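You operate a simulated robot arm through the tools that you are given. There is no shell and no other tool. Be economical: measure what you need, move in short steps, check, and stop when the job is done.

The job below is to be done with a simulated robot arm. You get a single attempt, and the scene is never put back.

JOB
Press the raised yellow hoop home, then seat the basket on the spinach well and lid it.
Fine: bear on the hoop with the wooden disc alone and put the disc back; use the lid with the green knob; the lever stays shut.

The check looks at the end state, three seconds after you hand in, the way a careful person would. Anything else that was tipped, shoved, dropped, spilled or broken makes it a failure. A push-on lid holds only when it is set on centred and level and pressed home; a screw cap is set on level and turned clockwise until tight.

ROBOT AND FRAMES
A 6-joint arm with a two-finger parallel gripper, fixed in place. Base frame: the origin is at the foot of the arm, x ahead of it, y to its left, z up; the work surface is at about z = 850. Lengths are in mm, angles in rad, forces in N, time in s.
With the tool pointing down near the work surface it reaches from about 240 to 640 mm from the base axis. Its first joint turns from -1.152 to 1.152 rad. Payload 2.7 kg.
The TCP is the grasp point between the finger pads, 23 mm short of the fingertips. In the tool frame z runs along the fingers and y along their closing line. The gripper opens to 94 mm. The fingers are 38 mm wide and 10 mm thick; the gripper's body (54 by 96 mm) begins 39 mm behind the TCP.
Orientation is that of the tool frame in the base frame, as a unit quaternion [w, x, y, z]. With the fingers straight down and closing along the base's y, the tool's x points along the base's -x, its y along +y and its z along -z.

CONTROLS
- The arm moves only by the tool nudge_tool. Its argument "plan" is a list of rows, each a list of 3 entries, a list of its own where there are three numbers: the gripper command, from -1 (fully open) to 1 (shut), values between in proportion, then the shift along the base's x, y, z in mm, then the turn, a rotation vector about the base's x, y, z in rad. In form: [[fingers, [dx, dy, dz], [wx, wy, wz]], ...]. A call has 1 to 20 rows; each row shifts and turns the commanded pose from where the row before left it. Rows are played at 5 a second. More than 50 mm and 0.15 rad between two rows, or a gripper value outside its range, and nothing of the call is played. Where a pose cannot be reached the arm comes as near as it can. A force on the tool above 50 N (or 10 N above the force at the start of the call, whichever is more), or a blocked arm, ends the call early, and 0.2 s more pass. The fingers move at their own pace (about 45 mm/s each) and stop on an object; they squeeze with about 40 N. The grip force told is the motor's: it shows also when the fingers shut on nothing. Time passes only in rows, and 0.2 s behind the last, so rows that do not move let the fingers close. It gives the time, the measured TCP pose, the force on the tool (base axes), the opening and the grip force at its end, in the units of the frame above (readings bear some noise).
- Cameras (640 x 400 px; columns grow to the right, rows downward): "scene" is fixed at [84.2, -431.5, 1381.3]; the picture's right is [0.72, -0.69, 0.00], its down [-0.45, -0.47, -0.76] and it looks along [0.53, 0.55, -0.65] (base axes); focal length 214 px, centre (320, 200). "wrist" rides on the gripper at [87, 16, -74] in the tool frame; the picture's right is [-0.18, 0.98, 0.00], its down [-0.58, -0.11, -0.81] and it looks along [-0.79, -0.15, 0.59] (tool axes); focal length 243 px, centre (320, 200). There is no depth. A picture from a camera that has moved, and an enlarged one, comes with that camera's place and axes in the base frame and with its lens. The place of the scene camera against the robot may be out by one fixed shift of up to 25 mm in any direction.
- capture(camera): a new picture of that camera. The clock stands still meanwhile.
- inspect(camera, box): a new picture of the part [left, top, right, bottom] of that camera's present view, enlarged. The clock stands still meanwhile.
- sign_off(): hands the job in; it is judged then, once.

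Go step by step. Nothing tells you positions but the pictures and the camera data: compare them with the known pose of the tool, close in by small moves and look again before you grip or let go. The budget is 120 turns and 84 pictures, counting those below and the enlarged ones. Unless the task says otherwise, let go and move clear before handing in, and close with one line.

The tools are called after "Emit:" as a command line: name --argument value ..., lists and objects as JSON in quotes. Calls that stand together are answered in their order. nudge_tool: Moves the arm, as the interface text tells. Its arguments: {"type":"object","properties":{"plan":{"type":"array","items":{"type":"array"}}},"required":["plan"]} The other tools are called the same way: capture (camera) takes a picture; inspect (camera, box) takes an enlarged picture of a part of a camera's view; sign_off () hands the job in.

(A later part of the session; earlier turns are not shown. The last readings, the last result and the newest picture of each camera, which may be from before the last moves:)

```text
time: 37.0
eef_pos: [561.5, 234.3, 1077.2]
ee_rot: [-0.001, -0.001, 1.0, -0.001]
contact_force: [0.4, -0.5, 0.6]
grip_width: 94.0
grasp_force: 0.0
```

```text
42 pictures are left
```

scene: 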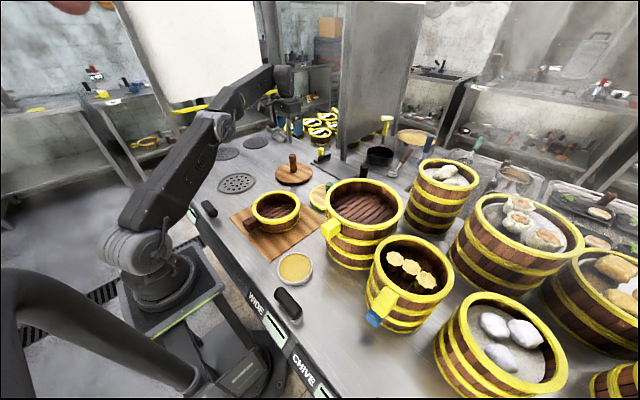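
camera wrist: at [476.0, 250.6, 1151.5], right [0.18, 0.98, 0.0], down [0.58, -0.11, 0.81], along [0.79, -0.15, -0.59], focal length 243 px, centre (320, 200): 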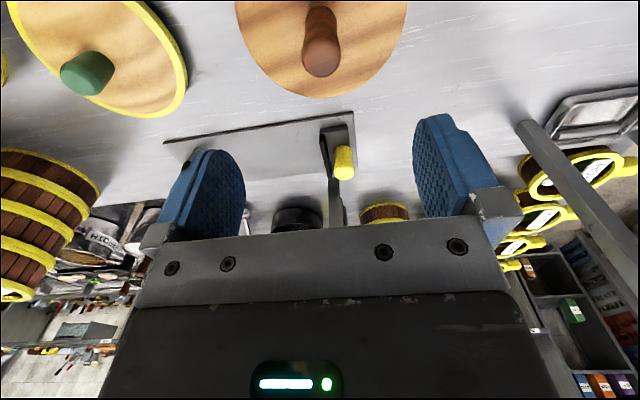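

The disc is back in its spot and upright. Next I'm viewing the spinach well with the camera turned about 45°.

Emit:
nudge_tool --plan '[[-1, [-44, 6.7, 9], [0, 0, 0.131]], [-1, [-44, 6.7, 9], [0, 0, 0.131]], [-1, [-44, 6.7, 9], [0, 0, 0.131]], [-1, [-44, 6.7, 9], [0, 0, 0.131]], [-1, [-44, 6.7, 9], [0, 0, 0.131]], [-1, [-44, 6.7, 9], [0, 0, 0.131]], [-1, [0, 0, 0], [0, 0, 0]]]'

Emit:
capture --camera "wrist"

```text
time: 38.6
eef_pos: [297.5, 275.1, 1130.9]
ee_rot: [0.0, -0.384, 0.923, -0.001]
contact_force: [-1.1, 0.2, -0.2]
grip_width: 93.8
grasp_force: 0.1
```

```text
41 pictures are left
camera wrist: at [226.3, 225.9, 1205.2], right [-0.57, 0.82, 0.0], down [0.49, 0.34, 0.81], along [0.66, 0.46, -0.59], focal length 243 px, centre (320, 200)
```

wrist: 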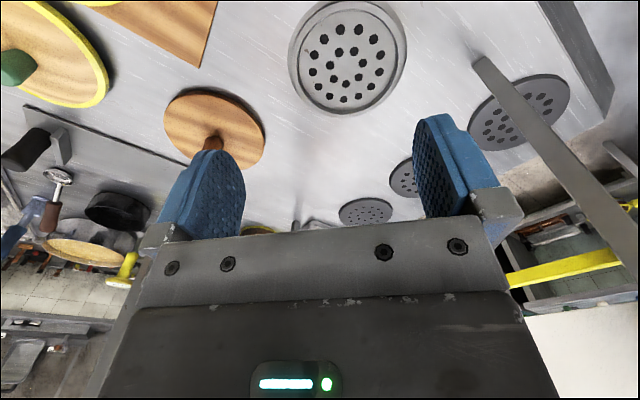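

The well's centre comes out at about (339,347). I'm zooming on the well to understand the seat, then I'll look at the basket handle.

Emit:
inspect --camera "wrist" --box '[270, 0, 430, 120]'

Emit:
nudge_tool --plan '[[-1, [-4, -12, 5], [0, 0, -0.147]], [-1, [-4, -12, 5], [0, 0, -0.147]], [-1, [-4, -12, 5], [0, 0, -0.147]], [-1, [-4, -12, 5], [0, 0, -0.147]], [-1, [-4, -12, 5], [0, 0, -0.147]], [-1, [-4, -10, 5], [0, 0, -0.147]], [-1, [-4, -10, 0], [0, 0, -0.147]], [-1, [-4, -10, 0], [0, 0, -0.147]], [-1, [-4, -10, 0], [0, 0, -0.147]], [-1, [-4, -10, 0], [0, 0, -0.147]], [-1, [-4, 0, 0], [0, 0, -0.147]], [-1, [-4, 0, 0], [0, 0, -0.147]], [-1, [0, 0, 0], [0, 0, -0.147]], [-1, [0, 0, 0], [0, 0, -0.147]], [-1, [0, 0, 0], [0, 0, -0.147]], [-1, [0, 0, 0], [0, 0, -0.147]], [-1, [0, 0, 0], [0, 0, 0]]]'

Emit:
capture --camera "wrist"

```text
3.33 times, centred on (350, 60) of wrist
camera zoom: at [226.3, 225.9, 1205.2], right [-0.57, 0.82, 0.0], down [0.49, 0.34, 0.81], along [0.66, 0.46, -0.59], focal length 809 px, centre (220, 667)
```

zoom: 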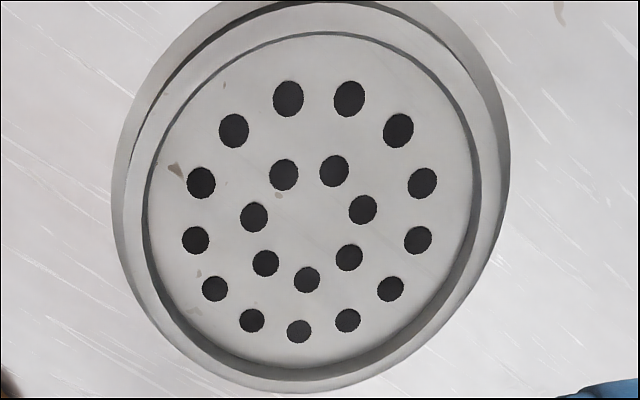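

```text
time: 42.2
eef_pos: [250.2, 165.9, 1161.9]
ee_rot: [-0.001, 0.705, 0.709, -0.001]
contact_force: [-0.6, 0.4, -0.3]
grip_width: 94.1
grasp_force: 0.0
```

```text
39 pictures are left
camera wrist: at [267.2, 251.3, 1235.8], right [0.98, -0.18, 0.0], down [-0.1, -0.58, 0.81], along [-0.14, -0.79, -0.59], focal length 243 px, centre (320, 200)
```

wrist: 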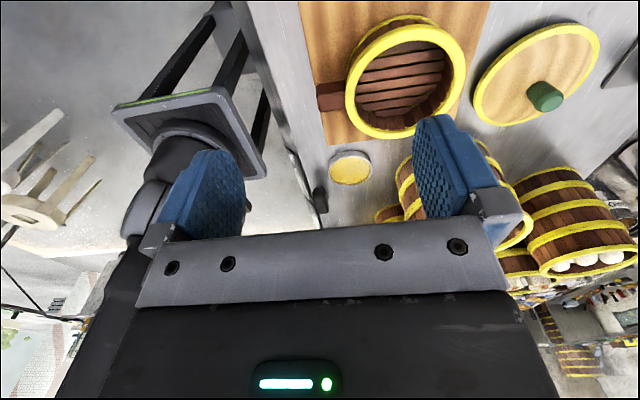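

The basket centre is confirmed at about (345,52). I'm zooming on the handle for its position, height and direction.

Emit:
inspect --camera "wrist" --box '[300, 10, 480, 145]'

Emit:
inspect --camera "scene" --box '[236, 190, 286, 240]'

```text
2.96 times, centred on (390, 78) of wrist
camera zoom: at [267.2, 251.3, 1235.8], right [0.98, -0.18, 0.0], down [-0.1, -0.58, 0.81], along [-0.14, -0.79, -0.59], focal length 719 px, centre (113, 563)
```

zoom: 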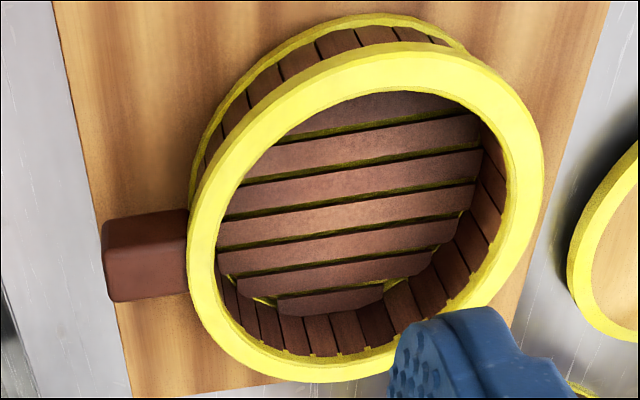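

```text
8.00 times, centred on (261, 215) of scene
camera zoom: at [84.2, -431.5, 1381.3], right [0.72, -0.69, 0.0], down [-0.45, -0.47, -0.76], along [0.53, 0.55, -0.65], focal length 1716 px, centre (792, 80)
```

zoom: 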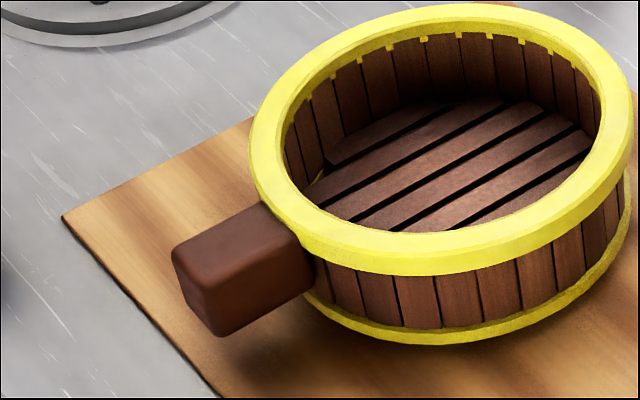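

The handle points straight at −x, about 27 mm wide. It is centred at about (247,50) with its top near z 905. I'm turning the tool back to yaw 0 and hovering over the handle.

Emit:
nudge_tool --plan '[[-1, [-0.5, -10.5, -10], [0, 0, 0.143]], [-1, [-0.5, -10.5, -10], [0, 0, 0.143]], [-1, [-0.5, -10.5, -10], [0, 0, 0.143]], [-1, [-0.5, -10.5, -15], [0, 0, 0.143]], [-1, [-0.5, -10.5, -15], [0, 0, 0.143]], [-1, [-0.5, -10.5, -15], [0, 0, 0.143]], [-1, [-0.5, -10.5, -15], [0, 0, 0.143]], [-1, [-0.5, -10.5, -15], [0, 0, 0.143]], [-1, [-0.5, -10.5, -15], [0, 0, 0.143]], [-1, [-0.5, -10.5, -15], [0, 0, 0.143]], [-1, [-1, -10, -15], [0, 0, 0.145]], [-1, [0, 0, 0], [0, 0, 0]]]'

Emit:
capture --camera "wrist"

Emit:
inspect --camera "scene" --box '[200, 130, 320, 240]'

```text
time: 44.9
eef_pos: [242.6, 50.0, 1010.0]
ee_rot: [0.0, -0.006, 1.0, 0.0]
contact_force: [-0.8, 0.3, 0.5]
grip_width: 94.0
grasp_force: 0.0
```

```text
36 pictures are left
camera wrist: at [158.3, 65.2, 1085.9], right [0.17, 0.99, 0.0], down [0.58, -0.1, 0.81], along [0.79, -0.14, -0.59], focal length 243 px, centre (320, 200)
```

wrist: 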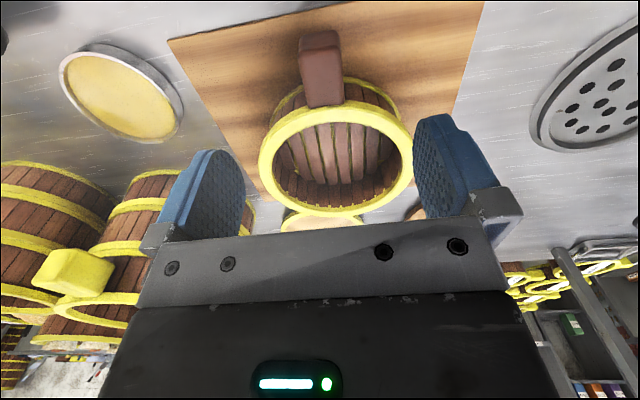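

```text
3.64 times, centred on (260, 185) of scene
camera zoom: at [84.2, -431.5, 1381.3], right [0.72, -0.69, 0.0], down [-0.45, -0.47, -0.76], along [0.53, 0.55, -0.65], focal length 780 px, centre (538, 254)
```

zoom: 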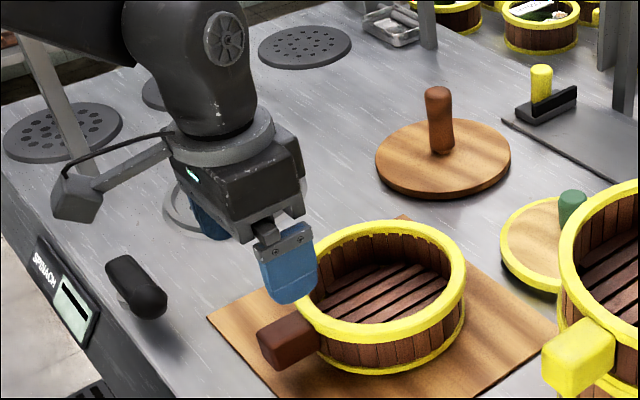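

The handle is between and below the fingers at y≈49.5. I'm descending to grasp height.

Emit:
nudge_tool --plan '[[-1, [1, -0.5, -40], [0, 0, 0]], [-1, [0, 0, -40], [0, 0, 0]], [-1, [0, 0, -25], [0, 0, 0]], [-1, [0, 0, -8], [0, 0, 0]], [-1, [0, 0, -8], [0, 0, 0]], [-1, [0, 0, 0], [0, 0, 0]]]'

Emit:
capture --camera "wrist"

Emit:
inspect --camera "scene" --box '[215, 160, 305, 235]'

```text
time: 46.2
eef_pos: [245.9, 50.3, 888.8]
ee_rot: [-0.001, -0.004, 1.0, -0.001]
contact_force: [0.1, -0.9, -0.1]
grip_width: 94.1
grasp_force: 0.1
```

```text
34 pictures are left
camera wrist: at [159.4, 65.5, 964.8], right [0.17, 0.98, 0.0], down [0.58, -0.1, 0.81], along [0.79, -0.14, -0.59], focal length 243 px, centre (320, 200)
```

wrist: 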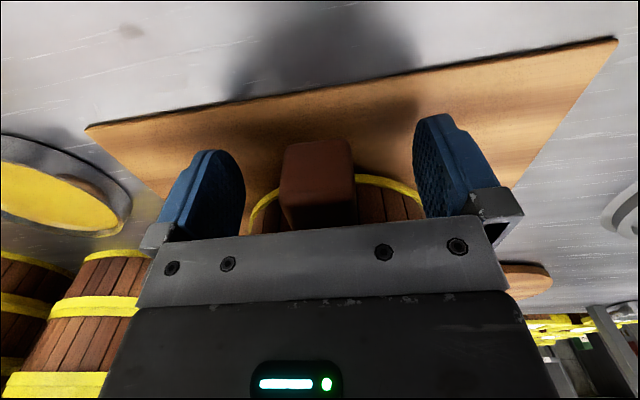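

```text
5.33 times, centred on (260, 198) of scene
camera zoom: at [84.2, -431.5, 1381.3], right [0.72, -0.69, 0.0], down [-0.45, -0.47, -0.76], along [0.53, 0.55, -0.65], focal length 1144 px, centre (640, 213)
```

zoom: 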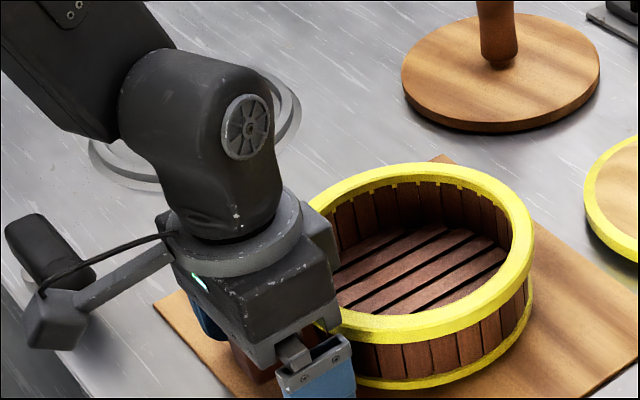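

The handle is centred between the pads, so I'm closing.

Emit:
nudge_tool --plan '[[1, [0, 0, 0], [0, 0, 0]], [1, [0, 0, 0], [0, 0, 0]], [1, [0, 0, 0], [0, 0, 0]], [1, [0, 0, 0], [0, 0, 0]], [1, [0, 0, 0], [0, 0, 0]]]'

Emit:
nudge_tool --plan '[[1, [0, 0, 8], [0, 0, 0]], [1, [0, 0, 12], [0, 0, 0]], [1, [0, 0, 0], [0, 0, 0]]]'

Emit:
inspect --camera "scene" --box '[215, 160, 315, 240]'

Emit:
capture --camera "wrist"

```text
time: 47.5
eef_pos: [245.8, 51.3, 890.9]
ee_rot: [0.0, -0.005, 1.0, -0.001]
contact_force: [-0.2, -0.7, 1.0]
grip_width: 30.0
grasp_force: 39.5
```

```text
time: 48.2
eef_pos: [244.3, 50.7, 910.2]
ee_rot: [-0.001, -0.005, 1.0, -0.001]
contact_force: [0.1, 0.3, -1.8]
grip_width: 29.9
grasp_force: 40.2
```

```text
5.00 times, centred on (265, 200) of scene
camera zoom: at [84.2, -431.5, 1381.3], right [0.72, -0.69, 0.0], down [-0.45, -0.47, -0.76], along [0.53, 0.55, -0.65], focal length 1072 px, centre (595, 200)
```

zoom: 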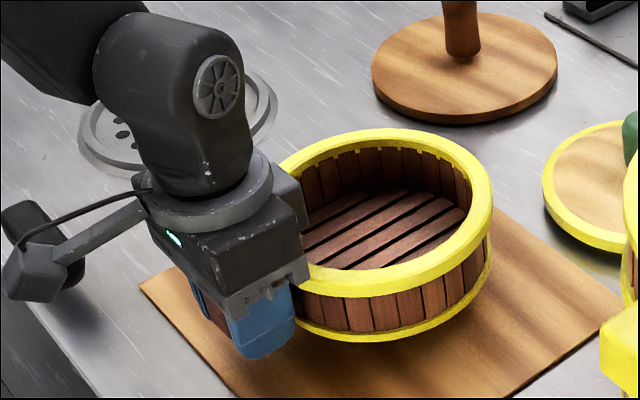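

```text
31 pictures are left
camera wrist: at [159.7, 65.6, 985.1], right [0.17, 0.98, 0.0], down [0.58, -0.1, 0.81], along [0.79, -0.14, -0.59], focal length 243 px, centre (320, 200)
```

wrist: 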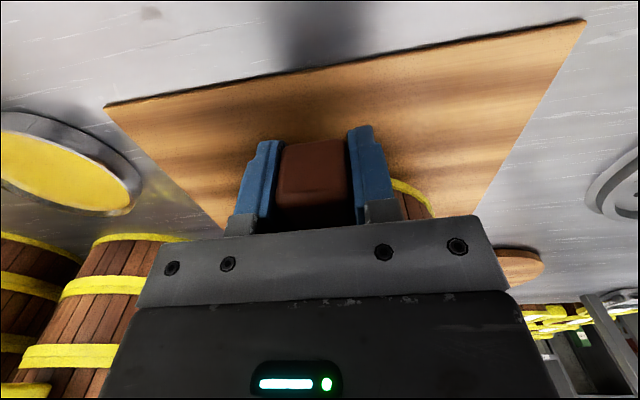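

The basket hangs level, about 2 N. I'm lifting and carrying it over the spinach well with the handle turned toward the robot (+45°).

Emit:
nudge_tool --plan '[[1, [0, 0, 40], [0, 0, 0]], [1, [0, 0, 40], [0, 0, 0]], [1, [4.2, 37.5, 0], [0, 0, 0.131]], [1, [4.2, 37.5, 0], [0, 0, 0.131]], [1, [4.2, 37.5, 0], [0, 0, 0.131]], [1, [4.2, 37.5, 0], [0, 0, 0.131]], [1, [4.2, 37.5, 0], [0, 0, 0.131]], [1, [3.5, 37.5, 0], [0, 0, 0.13]], [1, [0, 0, 0], [0, 0, 0]], [1, [0, 0, 0], [0, 0, 0]]]'

Emit:
capture --camera "scene"

Emit:
inspect --camera "scene" --box '[180, 120, 300, 220]'

```text
time: 50.5
eef_pos: [269.5, 276.4, 991.4]
ee_rot: [-0.001, -0.388, 0.922, -0.001]
contact_force: [-0.2, -0.3, -2.0]
grip_width: 29.4
grasp_force: 39.9
```

```text
30 pictures are left
```

scene: 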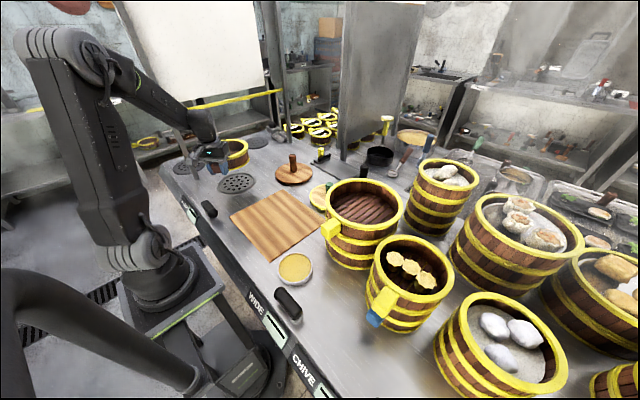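

```text
4.00 times, centred on (240, 170) of scene
camera zoom: at [84.2, -431.4, 1381.3], right [0.72, -0.69, 0.0], down [-0.45, -0.47, -0.76], along [0.53, 0.55, -0.65], focal length 858 px, centre (640, 320)
```

zoom: 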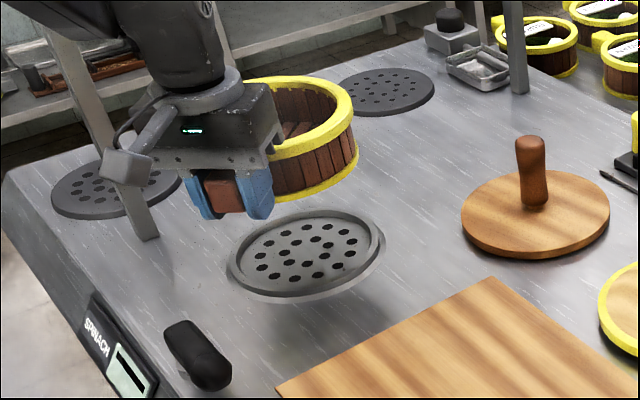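

The lateral alignment with the well matches within about 2 mm. I'm lowering to about 20 mm above the well and rechecking.

Emit:
nudge_tool --plan '[[1, [0, 0, -30], [0, 0, 0]], [1, [0, 0, -30], [0, 0, 0]], [1, [0, 0, -20], [0, 0, 0]], [1, [0, 0, 0], [0, 0, 0]], [1, [0, 0, 0], [0, 0, 0]]]'

Emit:
inspect --camera "scene" --box '[200, 150, 272, 204]'

Emit:
capture --camera "wrist"

```text
time: 51.6
eef_pos: [269.7, 275.3, 910.1]
ee_rot: [-0.001, -0.388, 0.922, -0.001]
contact_force: [0.6, -0.2, -0.5]
grip_width: 29.7
grasp_force: 39.2
```

```text
7.41 times, centred on (236, 177) of scene
camera zoom: at [84.2, -431.4, 1381.3], right [0.72, -0.69, 0.0], down [-0.45, -0.47, -0.76], along [0.53, 0.55, -0.65], focal length 1589 px, centre (942, 370)
```

zoom: 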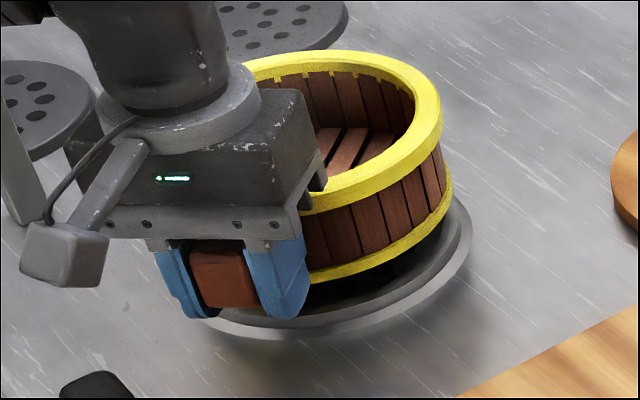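

```text
27 pictures are left
camera wrist: at [198.8, 224.0, 985.0], right [-0.57, 0.82, 0.0], down [0.48, 0.34, 0.81], along [0.66, 0.46, -0.59], focal length 243 px, centre (320, 200)
```

wrist: 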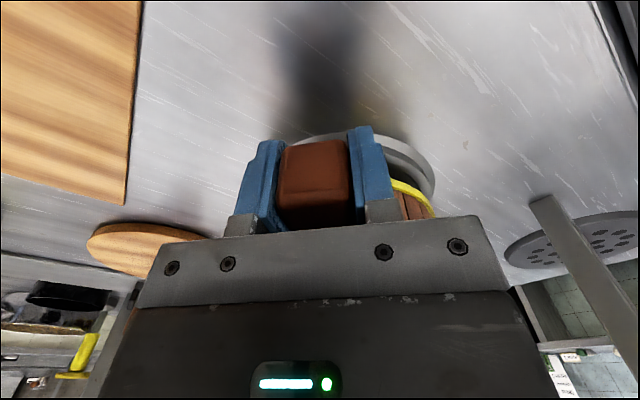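

The scene geometry agrees within 1–2 mm in both directions. I'm lowering gently until the basket seats.

Emit:
nudge_tool --plan '[[1, [0, 0, -8], [0, 0, 0]], [1, [0, 0, -4], [0, 0, 0]], [1, [0, 0, -3], [0, 0, 0]], [1, [0, 0, -2], [0, 0, 0]], [1, [0, 0, 0], [0, 0, 0]]]'

Emit:
inspect --camera "scene" --box '[200, 150, 272, 204]'

```text
time: 52.9
eef_pos: [270.1, 275.3, 892.3]
ee_rot: [0.0, -0.388, 0.922, -0.001]
contact_force: [0.0, 0.4, -2.0]
grip_width: 29.9
grasp_force: 40.0
```

```text
7.41 times, centred on (236, 177) of scene
camera zoom: at [84.2, -431.4, 1381.3], right [0.72, -0.69, 0.0], down [-0.45, -0.47, -0.76], along [0.53, 0.55, -0.65], focal length 1589 px, centre (942, 370)
```

zoom: 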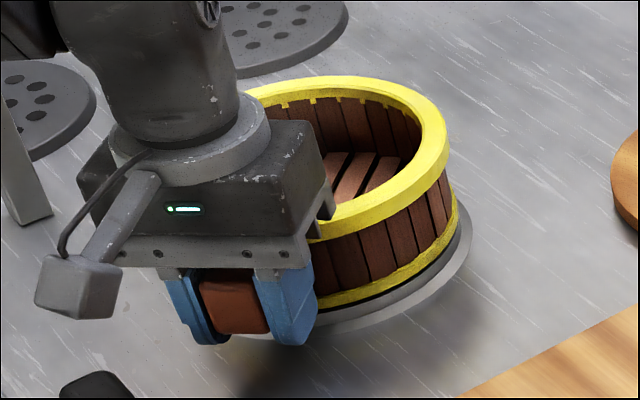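

Still free, with the basket lining up with the ring. I'm lowering further in small steps.

Emit:
nudge_tool --plan '[[1, [0, 0, -2], [0, 0, 0]], [1, [0, 0, -2], [0, 0, 0]], [1, [0, 0, -1], [0, 0, 0]], [1, [0, 0, 0], [0, 0, 0]]]'

Emit:
nudge_tool --plan '[[1, [0, 0, -1], [0, 0, 0]], [1, [0, 0, -1], [0, 0, 0]], [1, [0, 0, -1], [0, 0, 0]], [1, [0, 0, 0], [0, 0, 0]]]'

Emit:
inspect --camera "scene" --box '[200, 150, 272, 204]'

```text
time: 53.9
eef_pos: [269.0, 276.2, 888.7]
ee_rot: [0.001, -0.388, 0.922, 0.0]
contact_force: [-8.7, -8.2, 35.0]
grip_width: 30.1
grasp_force: 39.4
```

```text
time: 54.9
eef_pos: [269.5, 275.9, 886.2]
ee_rot: [0.002, -0.388, 0.922, 0.001]
contact_force: [-6.9, -6.0, 36.1]
grip_width: 29.6
grasp_force: 40.3
```

```text
7.41 times, centred on (236, 177) of scene
camera zoom: at [83.7, -431.9, 1381.2], right [0.72, -0.69, 0.0], down [-0.45, -0.47, -0.76], along [0.53, 0.55, -0.65], focal length 1589 px, centre (942, 370)
```

zoom: 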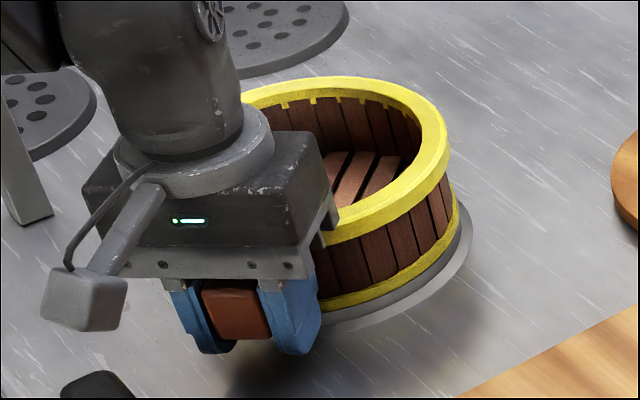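

The basket bears on the well. I'm relieving the pressure, releasing, and backing up to inspect the seating.

Emit:
nudge_tool --plan '[[1, [0, 0, 4], [0, 0, 0]], [0.4, [0, 0, 0], [0, 0, 0]], [-0.2, [0, 0, 0], [0, 0, 0]], [-0.8, [0, 0, 0], [0, 0, 0]], [-0.8, [0, 0, 0], [0, 0, 0]], [-0.8, [0, 0, 0], [0, 0, 0]], [-0.8, [0, 0, 20], [0, 0, 0]], [-0.8, [0, 0, 40], [0, 0, 0]], [-0.8, [0, 0, 45], [0, 0, 0]], [-0.8, [0, 0, 45], [0, 0, 0]], [-0.8, [0, -20, 45], [0, 0, 0]], [-0.8, [0, -40, 0], [0, 0, 0]], [-0.8, [0, 0, 0], [0, 0, 0]]]'

Emit:
inspect --camera "scene" --box '[196, 146, 276, 206]'

Emit:
capture --camera "wrist"

```text
time: 57.6
eef_pos: [269.0, 214.7, 1082.7]
ee_rot: [0.0, -0.388, 0.922, -0.001]
contact_force: [0.5, 0.4, 0.5]
grip_width: 84.6
grasp_force: 0.0
```

```text
6.67 times, centred on (236, 176) of scene
camera zoom: at [84.2, -431.5, 1381.3], right [0.72, -0.69, 0.0], down [-0.45, -0.47, -0.76], along [0.53, 0.55, -0.65], focal length 1430 px, centre (880, 360)
```

zoom: 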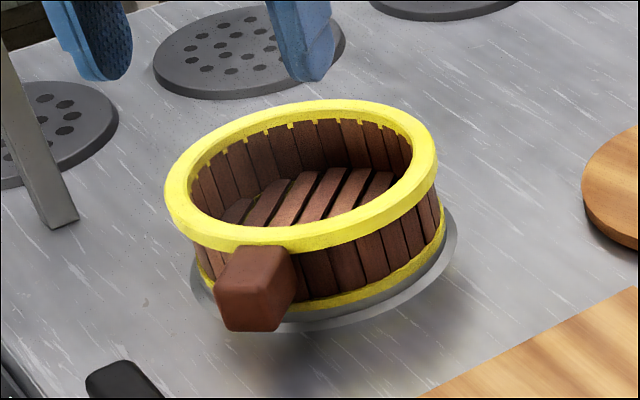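

```text
23 pictures are left
camera wrist: at [198.5, 162.8, 1158.1], right [-0.57, 0.82, 0.0], down [0.48, 0.34, 0.81], along [0.66, 0.46, -0.59], focal length 243 px, centre (320, 200)
```

wrist: 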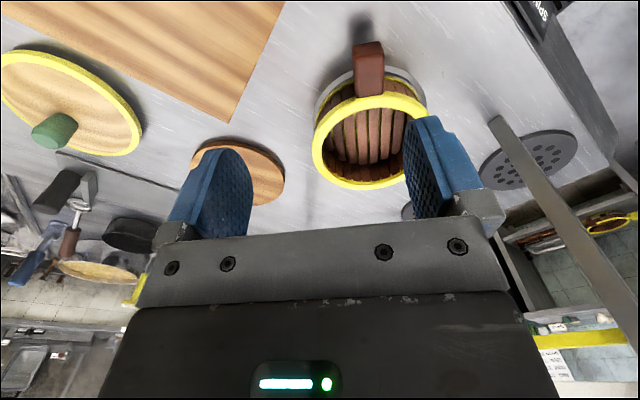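

I'm zooming to check the basket is centred and level in the ring.

Emit:
inspect --camera "scene" --box '[214, 158, 258, 200]'

Emit:
inspect --camera "wrist" --box '[290, 30, 450, 200]'

```text
9.52 times, centred on (236, 179) of scene
camera zoom: at [84.2, -431.5, 1381.3], right [0.72, -0.69, 0.0], down [-0.45, -0.47, -0.76], along [0.53, 0.55, -0.65], focal length 2043 px, centre (1120, 400)
```

zoom: 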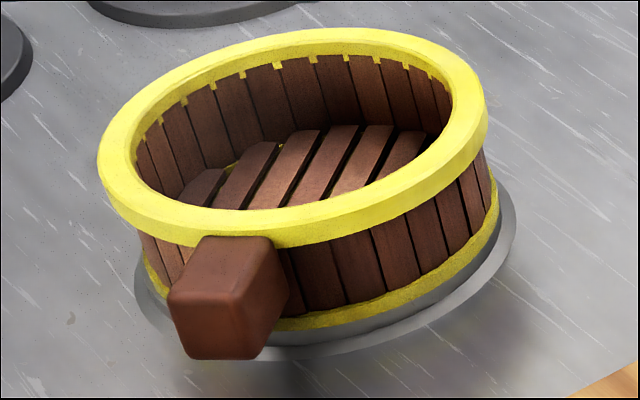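

```text
2.35 times, centred on (370, 115) of wrist
camera zoom: at [198.5, 162.8, 1158.1], right [-0.57, 0.82, 0.0], down [0.48, 0.34, 0.81], along [0.66, 0.46, -0.59], focal length 571 px, centre (202, 400)
```

zoom: 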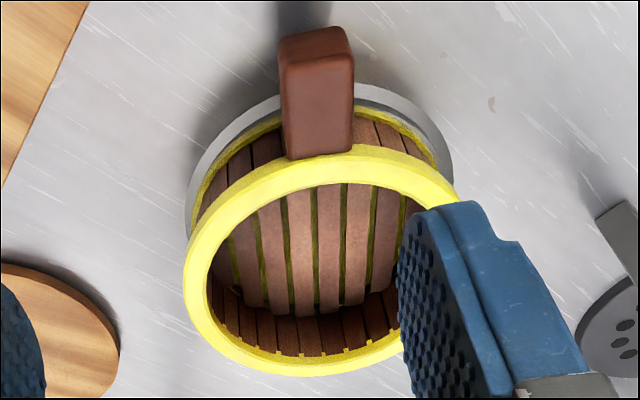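

The basket sits centred (about 2 mm) and level on the spinach well, with its centre near (341,346). Next I'm going to look at the green-knob lid.

Emit:
nudge_tool --plan '[[-1, [28, -31, 3], [0, 0, -0.114]], [-1, [28, -31, 3], [0, 0, -0.114]], [-1, [28, -31, 3], [0, 0, -0.114]], [-1, [28, -31, 3], [0, 0, -0.114]], [-1, [28, -31, 3], [0, 0, -0.114]], [-1, [28, -31, 3], [0, 0, -0.114]], [-1, [28, -31, 0], [0, 0, -0.113]], [-1, [0, 0, 0], [0, 0, 0]]]'

Emit:
capture --camera "wrist"

```text
time: 59.5
eef_pos: [465.8, -3.7, 1102.1]
ee_rot: [-0.001, 0.001, 1.0, -0.001]
contact_force: [0.6, -0.4, -0.1]
grip_width: 94.3
grasp_force: 0.0
```

```text
20 pictures are left
camera wrist: at [380.8, 12.3, 1176.4], right [0.19, 0.98, 0.0], down [0.58, -0.11, 0.81], along [0.79, -0.15, -0.59], focal length 243 px, centre (320, 200)
```

wrist: 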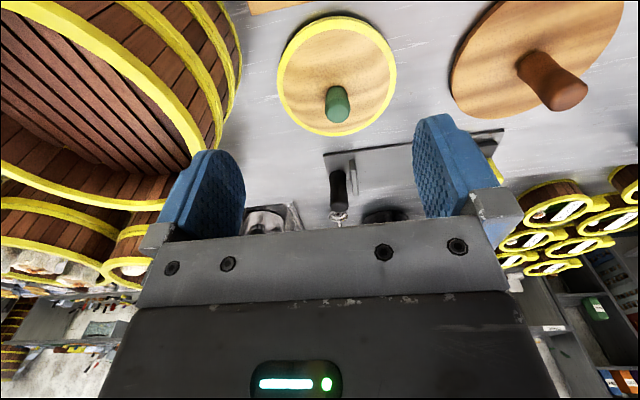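

The lid centre is about (553,3), with the knob top near z 905. I'm moving to hover over the knob.

Emit:
nudge_tool --plan '[[-1, [22, 2, -36], [0, 0, 0]], [-1, [22, 2, -36], [0, 0, 0]], [-1, [22, 1, -36], [0, 0, 0]], [-1, [21, 1, -34], [0, 0, 0]], [-1, [0, 0, 0], [0, 0, 0]]]'

Emit:
capture --camera "wrist"

```text
time: 60.6
eef_pos: [553.1, 4.3, 959.9]
ee_rot: [0.001, 0.0, 1.0, -0.001]
contact_force: [-1.2, -0.1, -0.7]
grip_width: 94.1
grasp_force: 0.2
```

```text
19 pictures are left
camera wrist: at [467.4, 20.3, 1034.1], right [0.18, 0.98, 0.0], down [0.58, -0.11, 0.81], along [0.79, -0.15, -0.59], focal length 243 px, centre (320, 200)
```

wrist: 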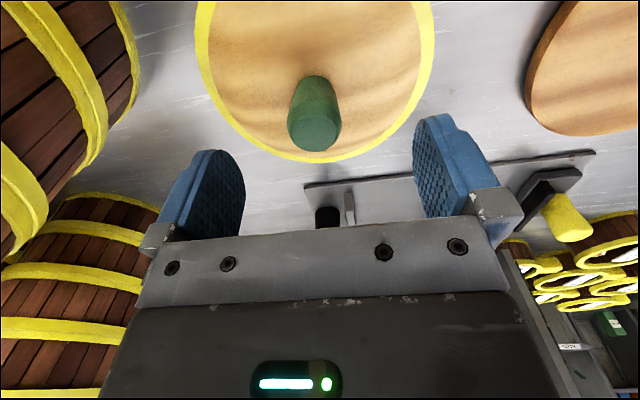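

The knob is well between the fingers, about (555,0). I'm descending.

Emit:
nudge_tool --plan '[[-1, [3, -3, -25], [0, 0, 0]], [-1, [0, 0, -22], [0, 0, 0]], [-1, [0, 0, -12], [0, 0, 0]], [-1, [0, 0, -8], [0, 0, 0]], [-1, [0, 0, 0], [0, 0, 0]]]'

Emit:
capture --camera "wrist"

```text
time: 61.8
eef_pos: [557.9, 1.4, 900.7]
ee_rot: [0.005, 0.0, 1.0, 0.0]
contact_force: [0.2, 0.7, 6.3]
grip_width: 93.9
grasp_force: 0.0
stopped in row 5: the force on the tool passed its limit (the readings are from after the stop); the commanded pose is now the measured one
```

```text
18 pictures are left
camera wrist: at [472.2, 16.6, 974.6], right [0.18, 0.98, 0.0], down [0.57, -0.11, 0.81], along [0.8, -0.15, -0.58], focal length 243 px, centre (320, 200)
```

wrist: 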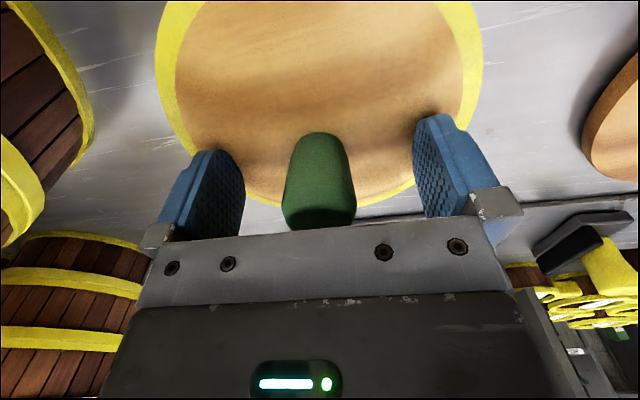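

The fingertips touched the lid's top at TCP z≈900, so the lid is thicker than I guessed. I'm backing up 4 mm, levelling and closing on the knob.

Emit:
nudge_tool --plan '[[-1, [0, 0, 4], [0, 0.01, 0]], [-1, [0, 0, 1], [0, 0, 0]], [1, [0, 0, 0], [0, 0, 0]], [1, [0, 0, 0], [0, 0, 0]], [1, [0, 0, 0], [0, 0, 0]], [1, [0, 0, 0], [0, 0, 0]], [1, [0, 0, 0], [0, 0, 0]]]'

Emit:
nudge_tool --plan '[[1, [0, 0, 15], [0, 0, 0]], [1, [0, 0, 25], [0, 0, 0]], [1, [0, 0, 40], [0, 0, 0]], [1, [0, 0, 40], [0, 0, 0]], [1, [0, 0, 0], [0, 0, 0]]]'

Emit:
capture --camera "wrist"

Emit:
capture --camera "scene"

```text
time: 63.4
eef_pos: [557.9, 1.2, 907.4]
ee_rot: [0.001, 0.0, 1.0, -0.002]
contact_force: [1.7, -1.0, 21.3]
grip_width: 30.4
grasp_force: 39.8
```

```text
time: 64.6
eef_pos: [557.9, 1.0, 1025.7]
ee_rot: [-0.001, -0.001, 1.0, -0.001]
contact_force: [0.1, 0.1, -1.8]
grip_width: 29.9
grasp_force: 39.8
```

```text
17 pictures are left
camera wrist: at [472.8, 17.5, 1100.3], right [0.18, 0.98, 0.0], down [0.58, -0.11, 0.81], along [0.79, -0.15, -0.59], focal length 243 px, centre (320, 200)
```

wrist: 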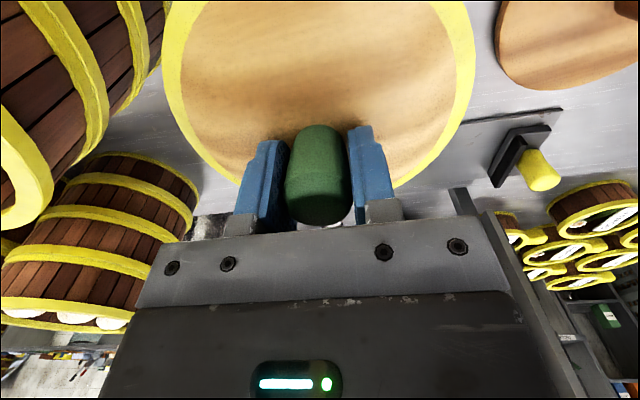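

```text
16 pictures are left
```

scene: 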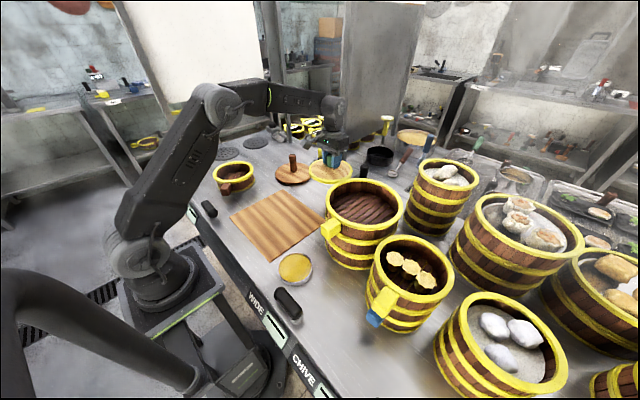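

The lid is held level by the green knob. I'm carrying it over the basket, whose centre is about (341,346), and stopping well above.

Emit:
nudge_tool --plan '[[1, [0, 0, 40], [0, 0, 0]], [1, [-23.9, 38.3, 0], [0, 0, 0]], [1, [-23.9, 38.3, 0], [0, 0, 0]], [1, [-23.9, 38.3, 0], [0, 0, 0]], [1, [-23.9, 38.3, 0], [0, 0, 0]], [1, [-23.9, 38.3, 0], [0, 0, 0]], [1, [-23.9, 38.3, 0], [0, 0, 0]], [1, [-23.9, 38.3, 0], [0, 0, 0]], [1, [-23.9, 38.3, 0], [0, 0, 0]], [1, [-23.9, 38.3, 0], [0, 0, 0]], [1, [0, 0, -30], [0, 0, 0]], [1, [0, 0, -30], [0, 0, 0]], [1, [0, 0, 0], [0, 0, 0]]]'

Emit:
inspect --camera "scene" --box '[196, 130, 276, 205]'

```text
time: 67.4
eef_pos: [342.3, 345.3, 1004.8]
ee_rot: [-0.001, -0.001, 1.0, -0.001]
contact_force: [-0.1, 0.3, -1.5]
grip_width: 29.8
grasp_force: 39.9
```

```text
5.33 times, centred on (236, 168) of scene
camera zoom: at [84.2, -431.4, 1381.3], right [0.72, -0.69, 0.0], down [-0.45, -0.47, -0.76], along [0.53, 0.55, -0.65], focal length 1144 px, centre (768, 373)
```

zoom: 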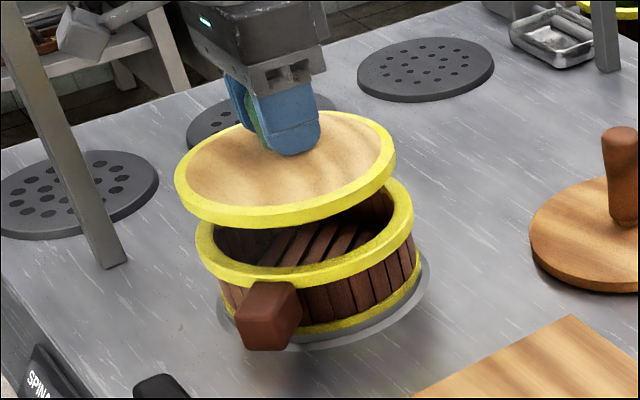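

Laterally I need about 2 mm to the camera's right. I'm correcting, lowering closer and comparing again.

Emit:
nudge_tool --plan '[[1, [1.8, -1.7, -10], [0, 0, 0]], [1, [0, 0, -7], [0, 0, 0]], [1, [0, 0, 0], [0, 0, 0]]]'

Emit:
inspect --camera "scene" --box '[206, 145, 266, 200]'

```text
time: 68.2
eef_pos: [344.1, 343.6, 988.6]
ee_rot: [-0.001, 0.0, 1.0, -0.001]
contact_force: [-0.3, -0.2, -1.7]
grip_width: 29.7
grasp_force: 39.5
```

```text
7.27 times, centred on (236, 172) of scene
camera zoom: at [84.2, -431.4, 1381.3], right [0.72, -0.69, 0.0], down [-0.45, -0.47, -0.76], along [0.53, 0.55, -0.65], focal length 1560 px, centre (931, 400)
```

zoom: 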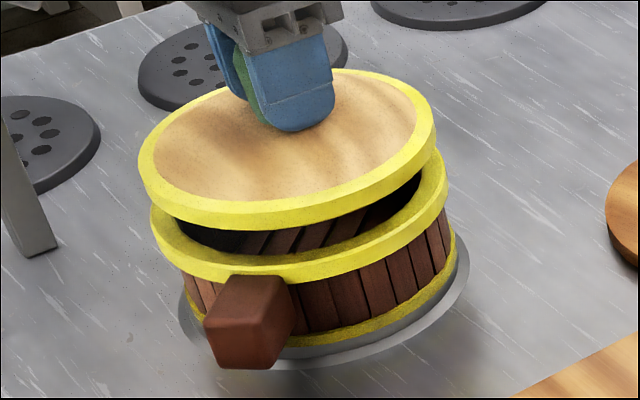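

The relative geometry, checked against the known fingertip position, says the lid is over the basket within about 2–3 mm. I'm lowering closer.

Emit:
nudge_tool --plan '[[1, [0, 0, -8], [0, 0, 0]], [1, [0, 0, -6], [0, 0, 0]], [1, [0, 0, 0], [0, 0, 0]]]'

Emit:
inspect --camera "scene" --box '[206, 145, 266, 200]'

```text
time: 69.0
eef_pos: [344.4, 345.5, 973.6]
ee_rot: [-0.001, 0.0, 1.0, -0.001]
contact_force: [0.0, 0.5, -0.7]
grip_width: 29.8
grasp_force: 39.7
```

```text
7.27 times, centred on (236, 172) of scene
camera zoom: at [84.2, -431.4, 1381.3], right [0.72, -0.69, 0.0], down [-0.45, -0.47, -0.76], along [0.53, 0.55, -0.65], focal length 1560 px, centre (931, 400)
```

zoom: 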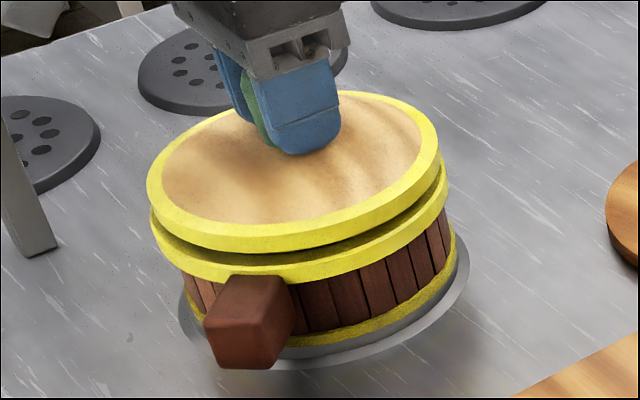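

Nicely aligned. I'm lowering in small steps to contact.

Emit:
nudge_tool --plan '[[1, [0, 0, -3], [0, 0, 0]], [1, [0, 0, -2], [0, 0, 0]], [1, [0, 0, -2], [0, 0, 0]], [1, [0, 0, 0], [0, 0, 0]]]'

Emit:
inspect --camera "scene" --box '[206, 145, 266, 200]'

```text
time: 70.0
eef_pos: [344.8, 343.4, 967.8]
ee_rot: [0.0, -0.001, 1.0, 0.001]
contact_force: [-1.4, -1.5, 5.5]
grip_width: 29.7
grasp_force: 40.1
```

```text
7.27 times, centred on (236, 172) of scene
camera zoom: at [84.1, -431.5, 1381.3], right [0.72, -0.69, 0.0], down [-0.45, -0.47, -0.76], along [0.53, 0.55, -0.65], focal length 1560 px, centre (931, 400)
```

zoom: 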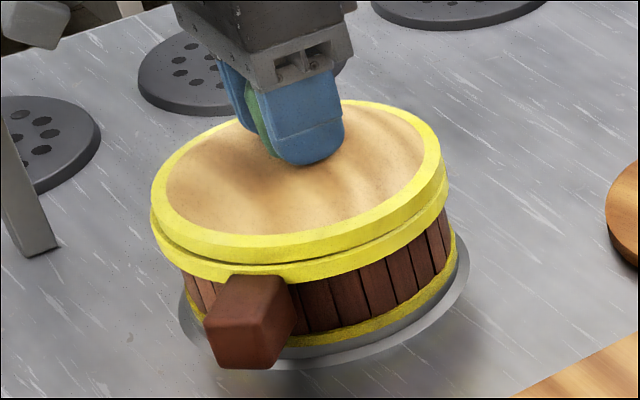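

The lid is touching the hoop, centred. I'm now pressing it home.

Emit:
nudge_tool --plan '[[1, [0.7, -0.7, -1.5], [0, 0, 0]], [1, [0, 0, -1.5], [0, 0, 0]], [1, [0, 0, -1.5], [0, 0, 0]], [1, [0, 0, 0], [0, 0, 0]]]'

Emit:
nudge_tool --plan '[[1, [0, 0, -1.5], [0, 0, 0]], [1, [0, 0, -1.5], [0, 0, 0]], [1, [0, 0, -1.5], [0, 0, 0]], [1, [0, 0, 0], [0, 0, 0]]]'

Emit:
inspect --camera "scene" --box '[206, 145, 266, 200]'

```text
time: 71.0
eef_pos: [345.0, 344.1, 967.0]
ee_rot: [0.001, -0.001, 1.0, 0.002]
contact_force: [-0.4, 0.1, 4.6]
grip_width: 30.0
grasp_force: 40.0
stopped in row 4: the force on the tool passed its limit (the readings are from after the stop); the commanded pose is now the measured one
```

```text
time: 71.9
eef_pos: [346.1, 344.0, 967.0]
ee_rot: [0.004, -0.001, 1.0, 0.004]
contact_force: [-1.4, -0.8, 6.3]
grip_width: 29.9
grasp_force: 39.9
stopped in row 4: the force on the tool passed its limit (the readings are from after the stop); the commanded pose is now the measured one
```

```text
7.27 times, centred on (236, 172) of scene
camera zoom: at [84.1, -431.5, 1381.3], right [0.72, -0.69, 0.0], down [-0.45, -0.47, -0.76], along [0.53, 0.55, -0.65], focal length 1560 px, centre (931, 400)
```

zoom: 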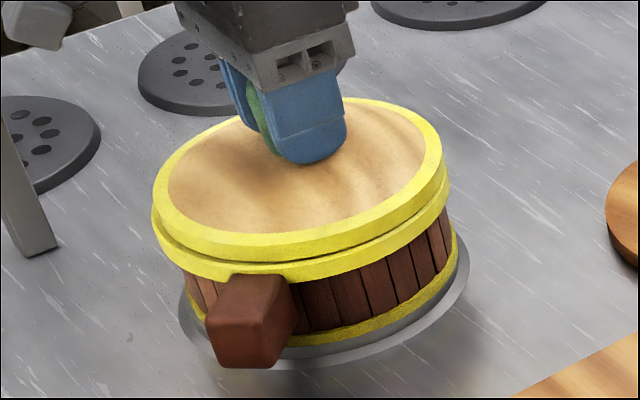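

A firm stop at z 967. I'm looking closely at the joint between the lid and the hoop.

Emit:
inspect --camera "scene" --box '[222, 162, 262, 192]'

```text
13.33 times, centred on (242, 177) of scene
camera zoom: at [84.1, -431.5, 1381.3], right [0.72, -0.69, 0.0], down [-0.45, -0.47, -0.76], along [0.53, 0.55, -0.65], focal length 2860 px, centre (1360, 507)
```

zoom: 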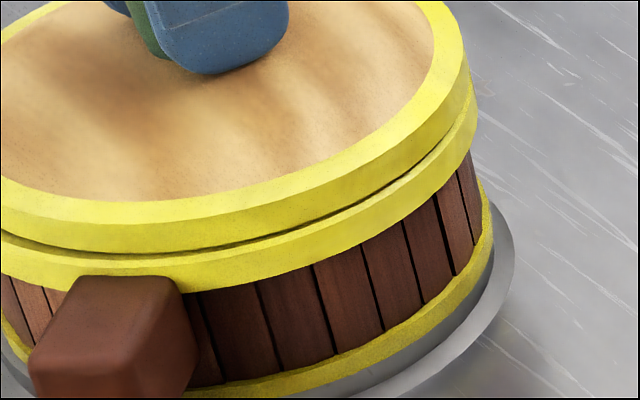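

There's a thin gap at the front-left while the right looks closed. I'll release the knob, rise and inspect, then press the lid with open fingertips on both sides of the knob.

Emit:
nudge_tool --plan '[[1, [0, 0, 1], [0, 0.008, 0]], [0.3, [0, 0, 0], [0, 0, 0]], [-0.5, [0, 0, 0], [0, 0, 0]], [-1, [0, 0, 0], [0, 0, 0]], [-1, [0, 0, 0], [0, 0, 0]], [-1, [0, 0, 20], [0, 0, 0]], [-1, [0, 0, 40], [0, 0, 0]], [-1, [0, 0, 40], [0, 0, 0]], [-1, [0, 0, 0], [0, 0, 0]]]'

Emit:
inspect --camera "scene" --box '[210, 148, 262, 192]'

Emit:
capture --camera "wrist"

```text
time: 73.9
eef_pos: [345.9, 345.2, 1068.1]
ee_rot: [0.0, 0.0, 1.0, 0.004]
contact_force: [0.5, -0.3, -0.6]
grip_width: 93.8
grasp_force: 0.1
```

```text
9.09 times, centred on (236, 170) of scene
camera zoom: at [84.2, -431.5, 1381.3], right [0.72, -0.69, 0.0], down [-0.45, -0.47, -0.76], along [0.53, 0.55, -0.65], focal length 1950 px, centre (1084, 473)
```

zoom: 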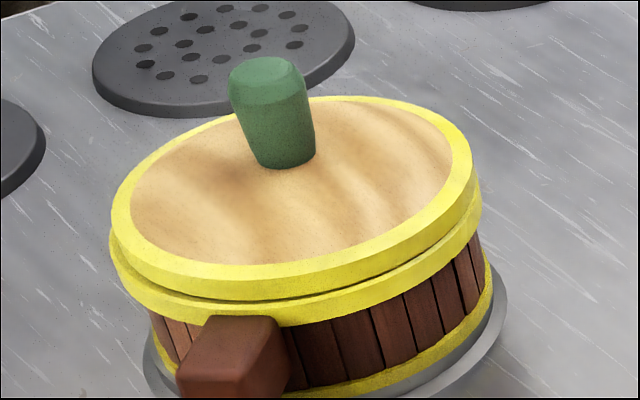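

```text
8 pictures are left
camera wrist: at [261.0, 359.3, 1142.6], right [0.18, 0.98, 0.01], down [0.58, -0.11, 0.8], along [0.79, -0.14, -0.59], focal length 243 px, centre (320, 200)
```

wrist: 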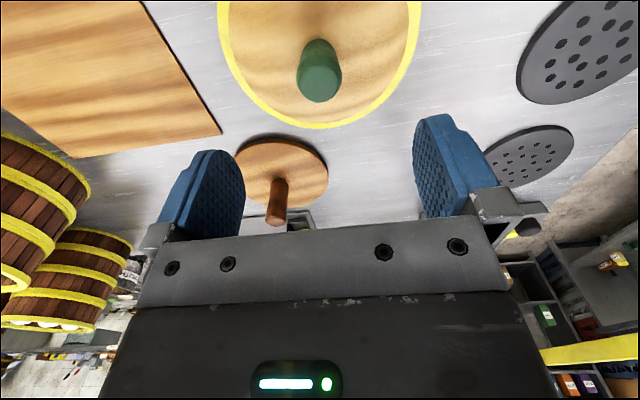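

The lid is on but looks slightly high toward −x. I'm pressing with the open fingertips straddling the knob, biased about 15 mm to −x.

Emit:
nudge_tool --plan '[[-0.5, [-16, -1, 0], [0, 0, -0.008]], [-0.5, [0, 0, -40], [0, 0, 0]], [-0.5, [0, 0, -40], [0, 0, 0]], [-0.5, [0, 0, -20], [0, 0, 0]], [-0.5, [0, 0, 0], [0, 0, 0]]]'

Emit:
nudge_tool --plan '[[-0.5, [0, 0, -1.5], [0, 0, 0]], [-0.5, [0, 0, -1.5], [0, 0, 0]], [-0.5, [0, 0, -1.5], [0, 0, 0]], [-0.5, [0, 0, -1.5], [0, 0, 0]], [-0.5, [0, 0, -1.5], [0, 0, 0]], [-0.5, [0, 0, -1.5], [0, 0, 0]], [-0.5, [0, 0, -1.5], [0, 0, 0]], [-0.5, [0, 0, -1.5], [0, 0, 0]], [-0.5, [0, 0, -1.5], [0, 0, 0]], [-0.5, [0, 0, -1.5], [0, 0, 0]], [-0.5, [0, 0, -1.5], [0, 0, 0]], [-0.5, [0, 0, -1.5], [0, 0, 0]]]'

Emit:
inspect --camera "scene" --box '[210, 148, 262, 192]'

```text
time: 75.1
eef_pos: [331.4, 344.0, 966.7]
ee_rot: [-0.001, 0.002, 1.0, 0.004]
contact_force: [0.0, 1.2, -0.4]
grip_width: 70.6
grasp_force: 0.0
```

```text
time: 76.6
eef_pos: [330.4, 345.2, 962.9]
ee_rot: [0.003, 0.002, 1.0, 0.006]
contact_force: [-2.4, -1.9, 7.3]
grip_width: 71.2
grasp_force: 0.6
stopped in row 7: the force on the tool passed its limit (the readings are from after the stop); the commanded pose is now the measured one
```

```text
9.09 times, centred on (236, 170) of scene
camera zoom: at [84.1, -431.6, 1381.3], right [0.72, -0.69, 0.0], down [-0.45, -0.47, -0.76], along [0.53, 0.55, -0.65], focal length 1950 px, centre (1084, 473)
```

zoom: 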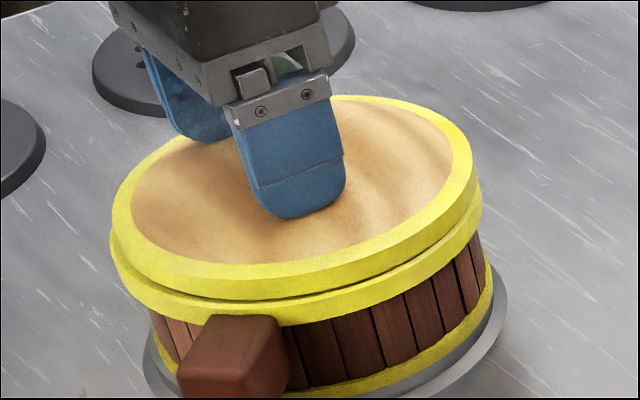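

The lid looks down with only a shadowed ledge visible. I'll press again at the centre and on the +x side; equal stop heights would confirm it is level and home.

Emit:
nudge_tool --plan '[[-0.5, [0, 0, 5], [0, 0.006, -0.008]], [-0.5, [13, -1, 0], [0, 0, 0]], [-0.5, [0, 0, 0], [0, 0, 0]], [-0.5, [0, 0, -2], [0, 0, 0]], [-0.5, [0, 0, -1.5], [0, 0, 0]], [-0.5, [0, 0, -1.5], [0, 0, 0]], [-0.5, [0, 0, -1], [0, 0, 0]], [-0.5, [0, 0, -1], [0, 0, 0]], [-0.5, [0, 0, -1], [0, 0, 0]], [-0.5, [0, 0, -1], [0, 0, 0]], [-0.5, [0, 0, -1], [0, 0, 0]], [-0.5, [0, 0, -1], [0, 0, 0]], [-0.5, [0, 0, -1], [0, 0, 0]], [-0.5, [0, 0, -1], [0, 0, 0]]]'

Emit:
nudge_tool --plan '[[-0.5, [0, 0, 5], [0, 0, 0]], [-0.5, [15, 0, 0], [0, 0, 0]], [-0.5, [0, 0, 0], [0, 0, 0]], [-0.5, [0, 0, -2], [0, 0, 0]], [-0.5, [0, 0, -1.5], [0, 0, 0]], [-0.5, [0, 0, -1.5], [0, 0, 0]], [-0.5, [0, 0, -1], [0, 0, 0]], [-0.5, [0, 0, -1], [0, 0, 0]], [-0.5, [0, 0, -1], [0, 0, 0]], [-0.5, [0, 0, -1], [0, 0, 0]], [-0.5, [0, 0, -1], [0, 0, 0]], [-0.5, [0, 0, -1], [0, 0, 0]], [-0.5, [0, 0, -1], [0, 0, 0]], [-0.5, [0, 0, -1], [0, 0, 0]]]'

```text
time: 78.8
eef_pos: [344.5, 345.7, 964.7]
ee_rot: [0.002, 0.007, 1.0, 0.009]
contact_force: [-0.7, -1.0, 5.8]
grip_width: 71.1
grasp_force: 0.2
stopped in row 11: the force on the tool passed its limit (the readings are from after the stop); the commanded pose is now the measured one
```

```text
time: 81.1
eef_pos: [358.7, 346.3, 962.8]
ee_rot: [0.004, 0.006, 1.0, 0.012]
contact_force: [-2.3, -2.8, 7.0]
grip_width: 71.6
grasp_force: 1.5
stopped in row 11: the force on the tool passed its limit (the readings are from after the stop); the commanded pose is now the measured one
```

The stops are consistent within about 2 mm, and the tool has picked up a slight tilt. I'm levelling the tool and giving one final centred press.

Emit:
nudge_tool --plan '[[-0.5, [0, 0, 8], [-0.024, 0.008, 0.012]], [-0.5, [-15, -2, 0], [0, 0, 0]], [-0.5, [0, 0, 0], [0, 0, 0]], [-0.5, [0, 0, -3], [0, 0, 0]], [-0.5, [0, 0, -3], [0, 0, 0]], [-0.5, [0, 0, -2], [0, 0, 0]], [-0.5, [0, 0, -2], [0, 0, 0]], [-0.5, [0, 0, -2], [0, 0, 0]], [-0.5, [0, 0, -2], [0, 0, 0]], [-0.5, [0, 0, -2], [0, 0, 0]], [-0.5, [0, 0, -2], [0, 0, 0]], [-0.5, [0, 0, -2], [0, 0, 0]]]'

Emit:
nudge_tool --plan '[[-1, [0, 0, 10], [0, 0, 0]], [-1, [0, 0, 40], [0, 0, 0]], [-1, [0, 0, 45], [0, 0, 0]], [-1, [0, 0, 45], [0, 0, 0]], [-1, [-20, -30, 20], [0, 0, 0]], [-1, [-20, -40, 0], [0, 0, 0]], [-1, [0, -40, 0], [0, 0, 0]], [-1, [0, 0, 0], [0, 0, 0]]]'

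Emit:
inspect --camera "scene" --box '[214, 154, 262, 196]'

```text
time: 83.2
eef_pos: [346.2, 346.2, 963.5]
ee_rot: [0.006, 0.001, 1.0, 0.004]
contact_force: [-1.2, -0.2, 5.2]
grip_width: 70.7
grasp_force: 0.4
stopped in row 10: the force on the tool passed its limit (the readings are from after the stop); the commanded pose is now the measured one
```

```text
time: 85.0
eef_pos: [305.0, 234.8, 1122.6]
ee_rot: [0.004, -0.001, 1.0, 0.002]
contact_force: [0.5, -0.2, 0.4]
grip_width: 94.0
grasp_force: 0.2
```

```text
9.52 times, centred on (238, 175) of scene
camera zoom: at [84.2, -431.5, 1381.3], right [0.72, -0.69, 0.0], down [-0.45, -0.47, -0.76], along [0.53, 0.55, -0.65], focal length 2043 px, centre (1101, 438)
```

zoom: 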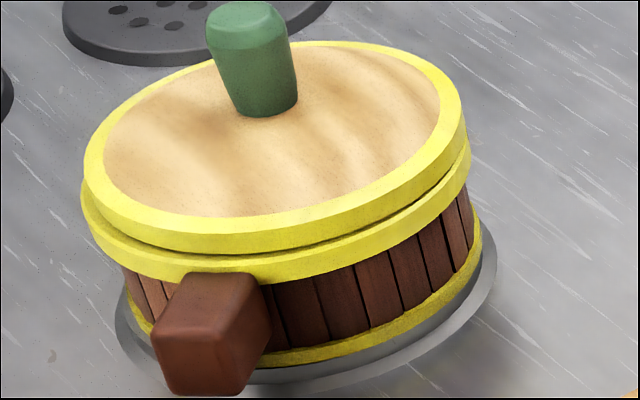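

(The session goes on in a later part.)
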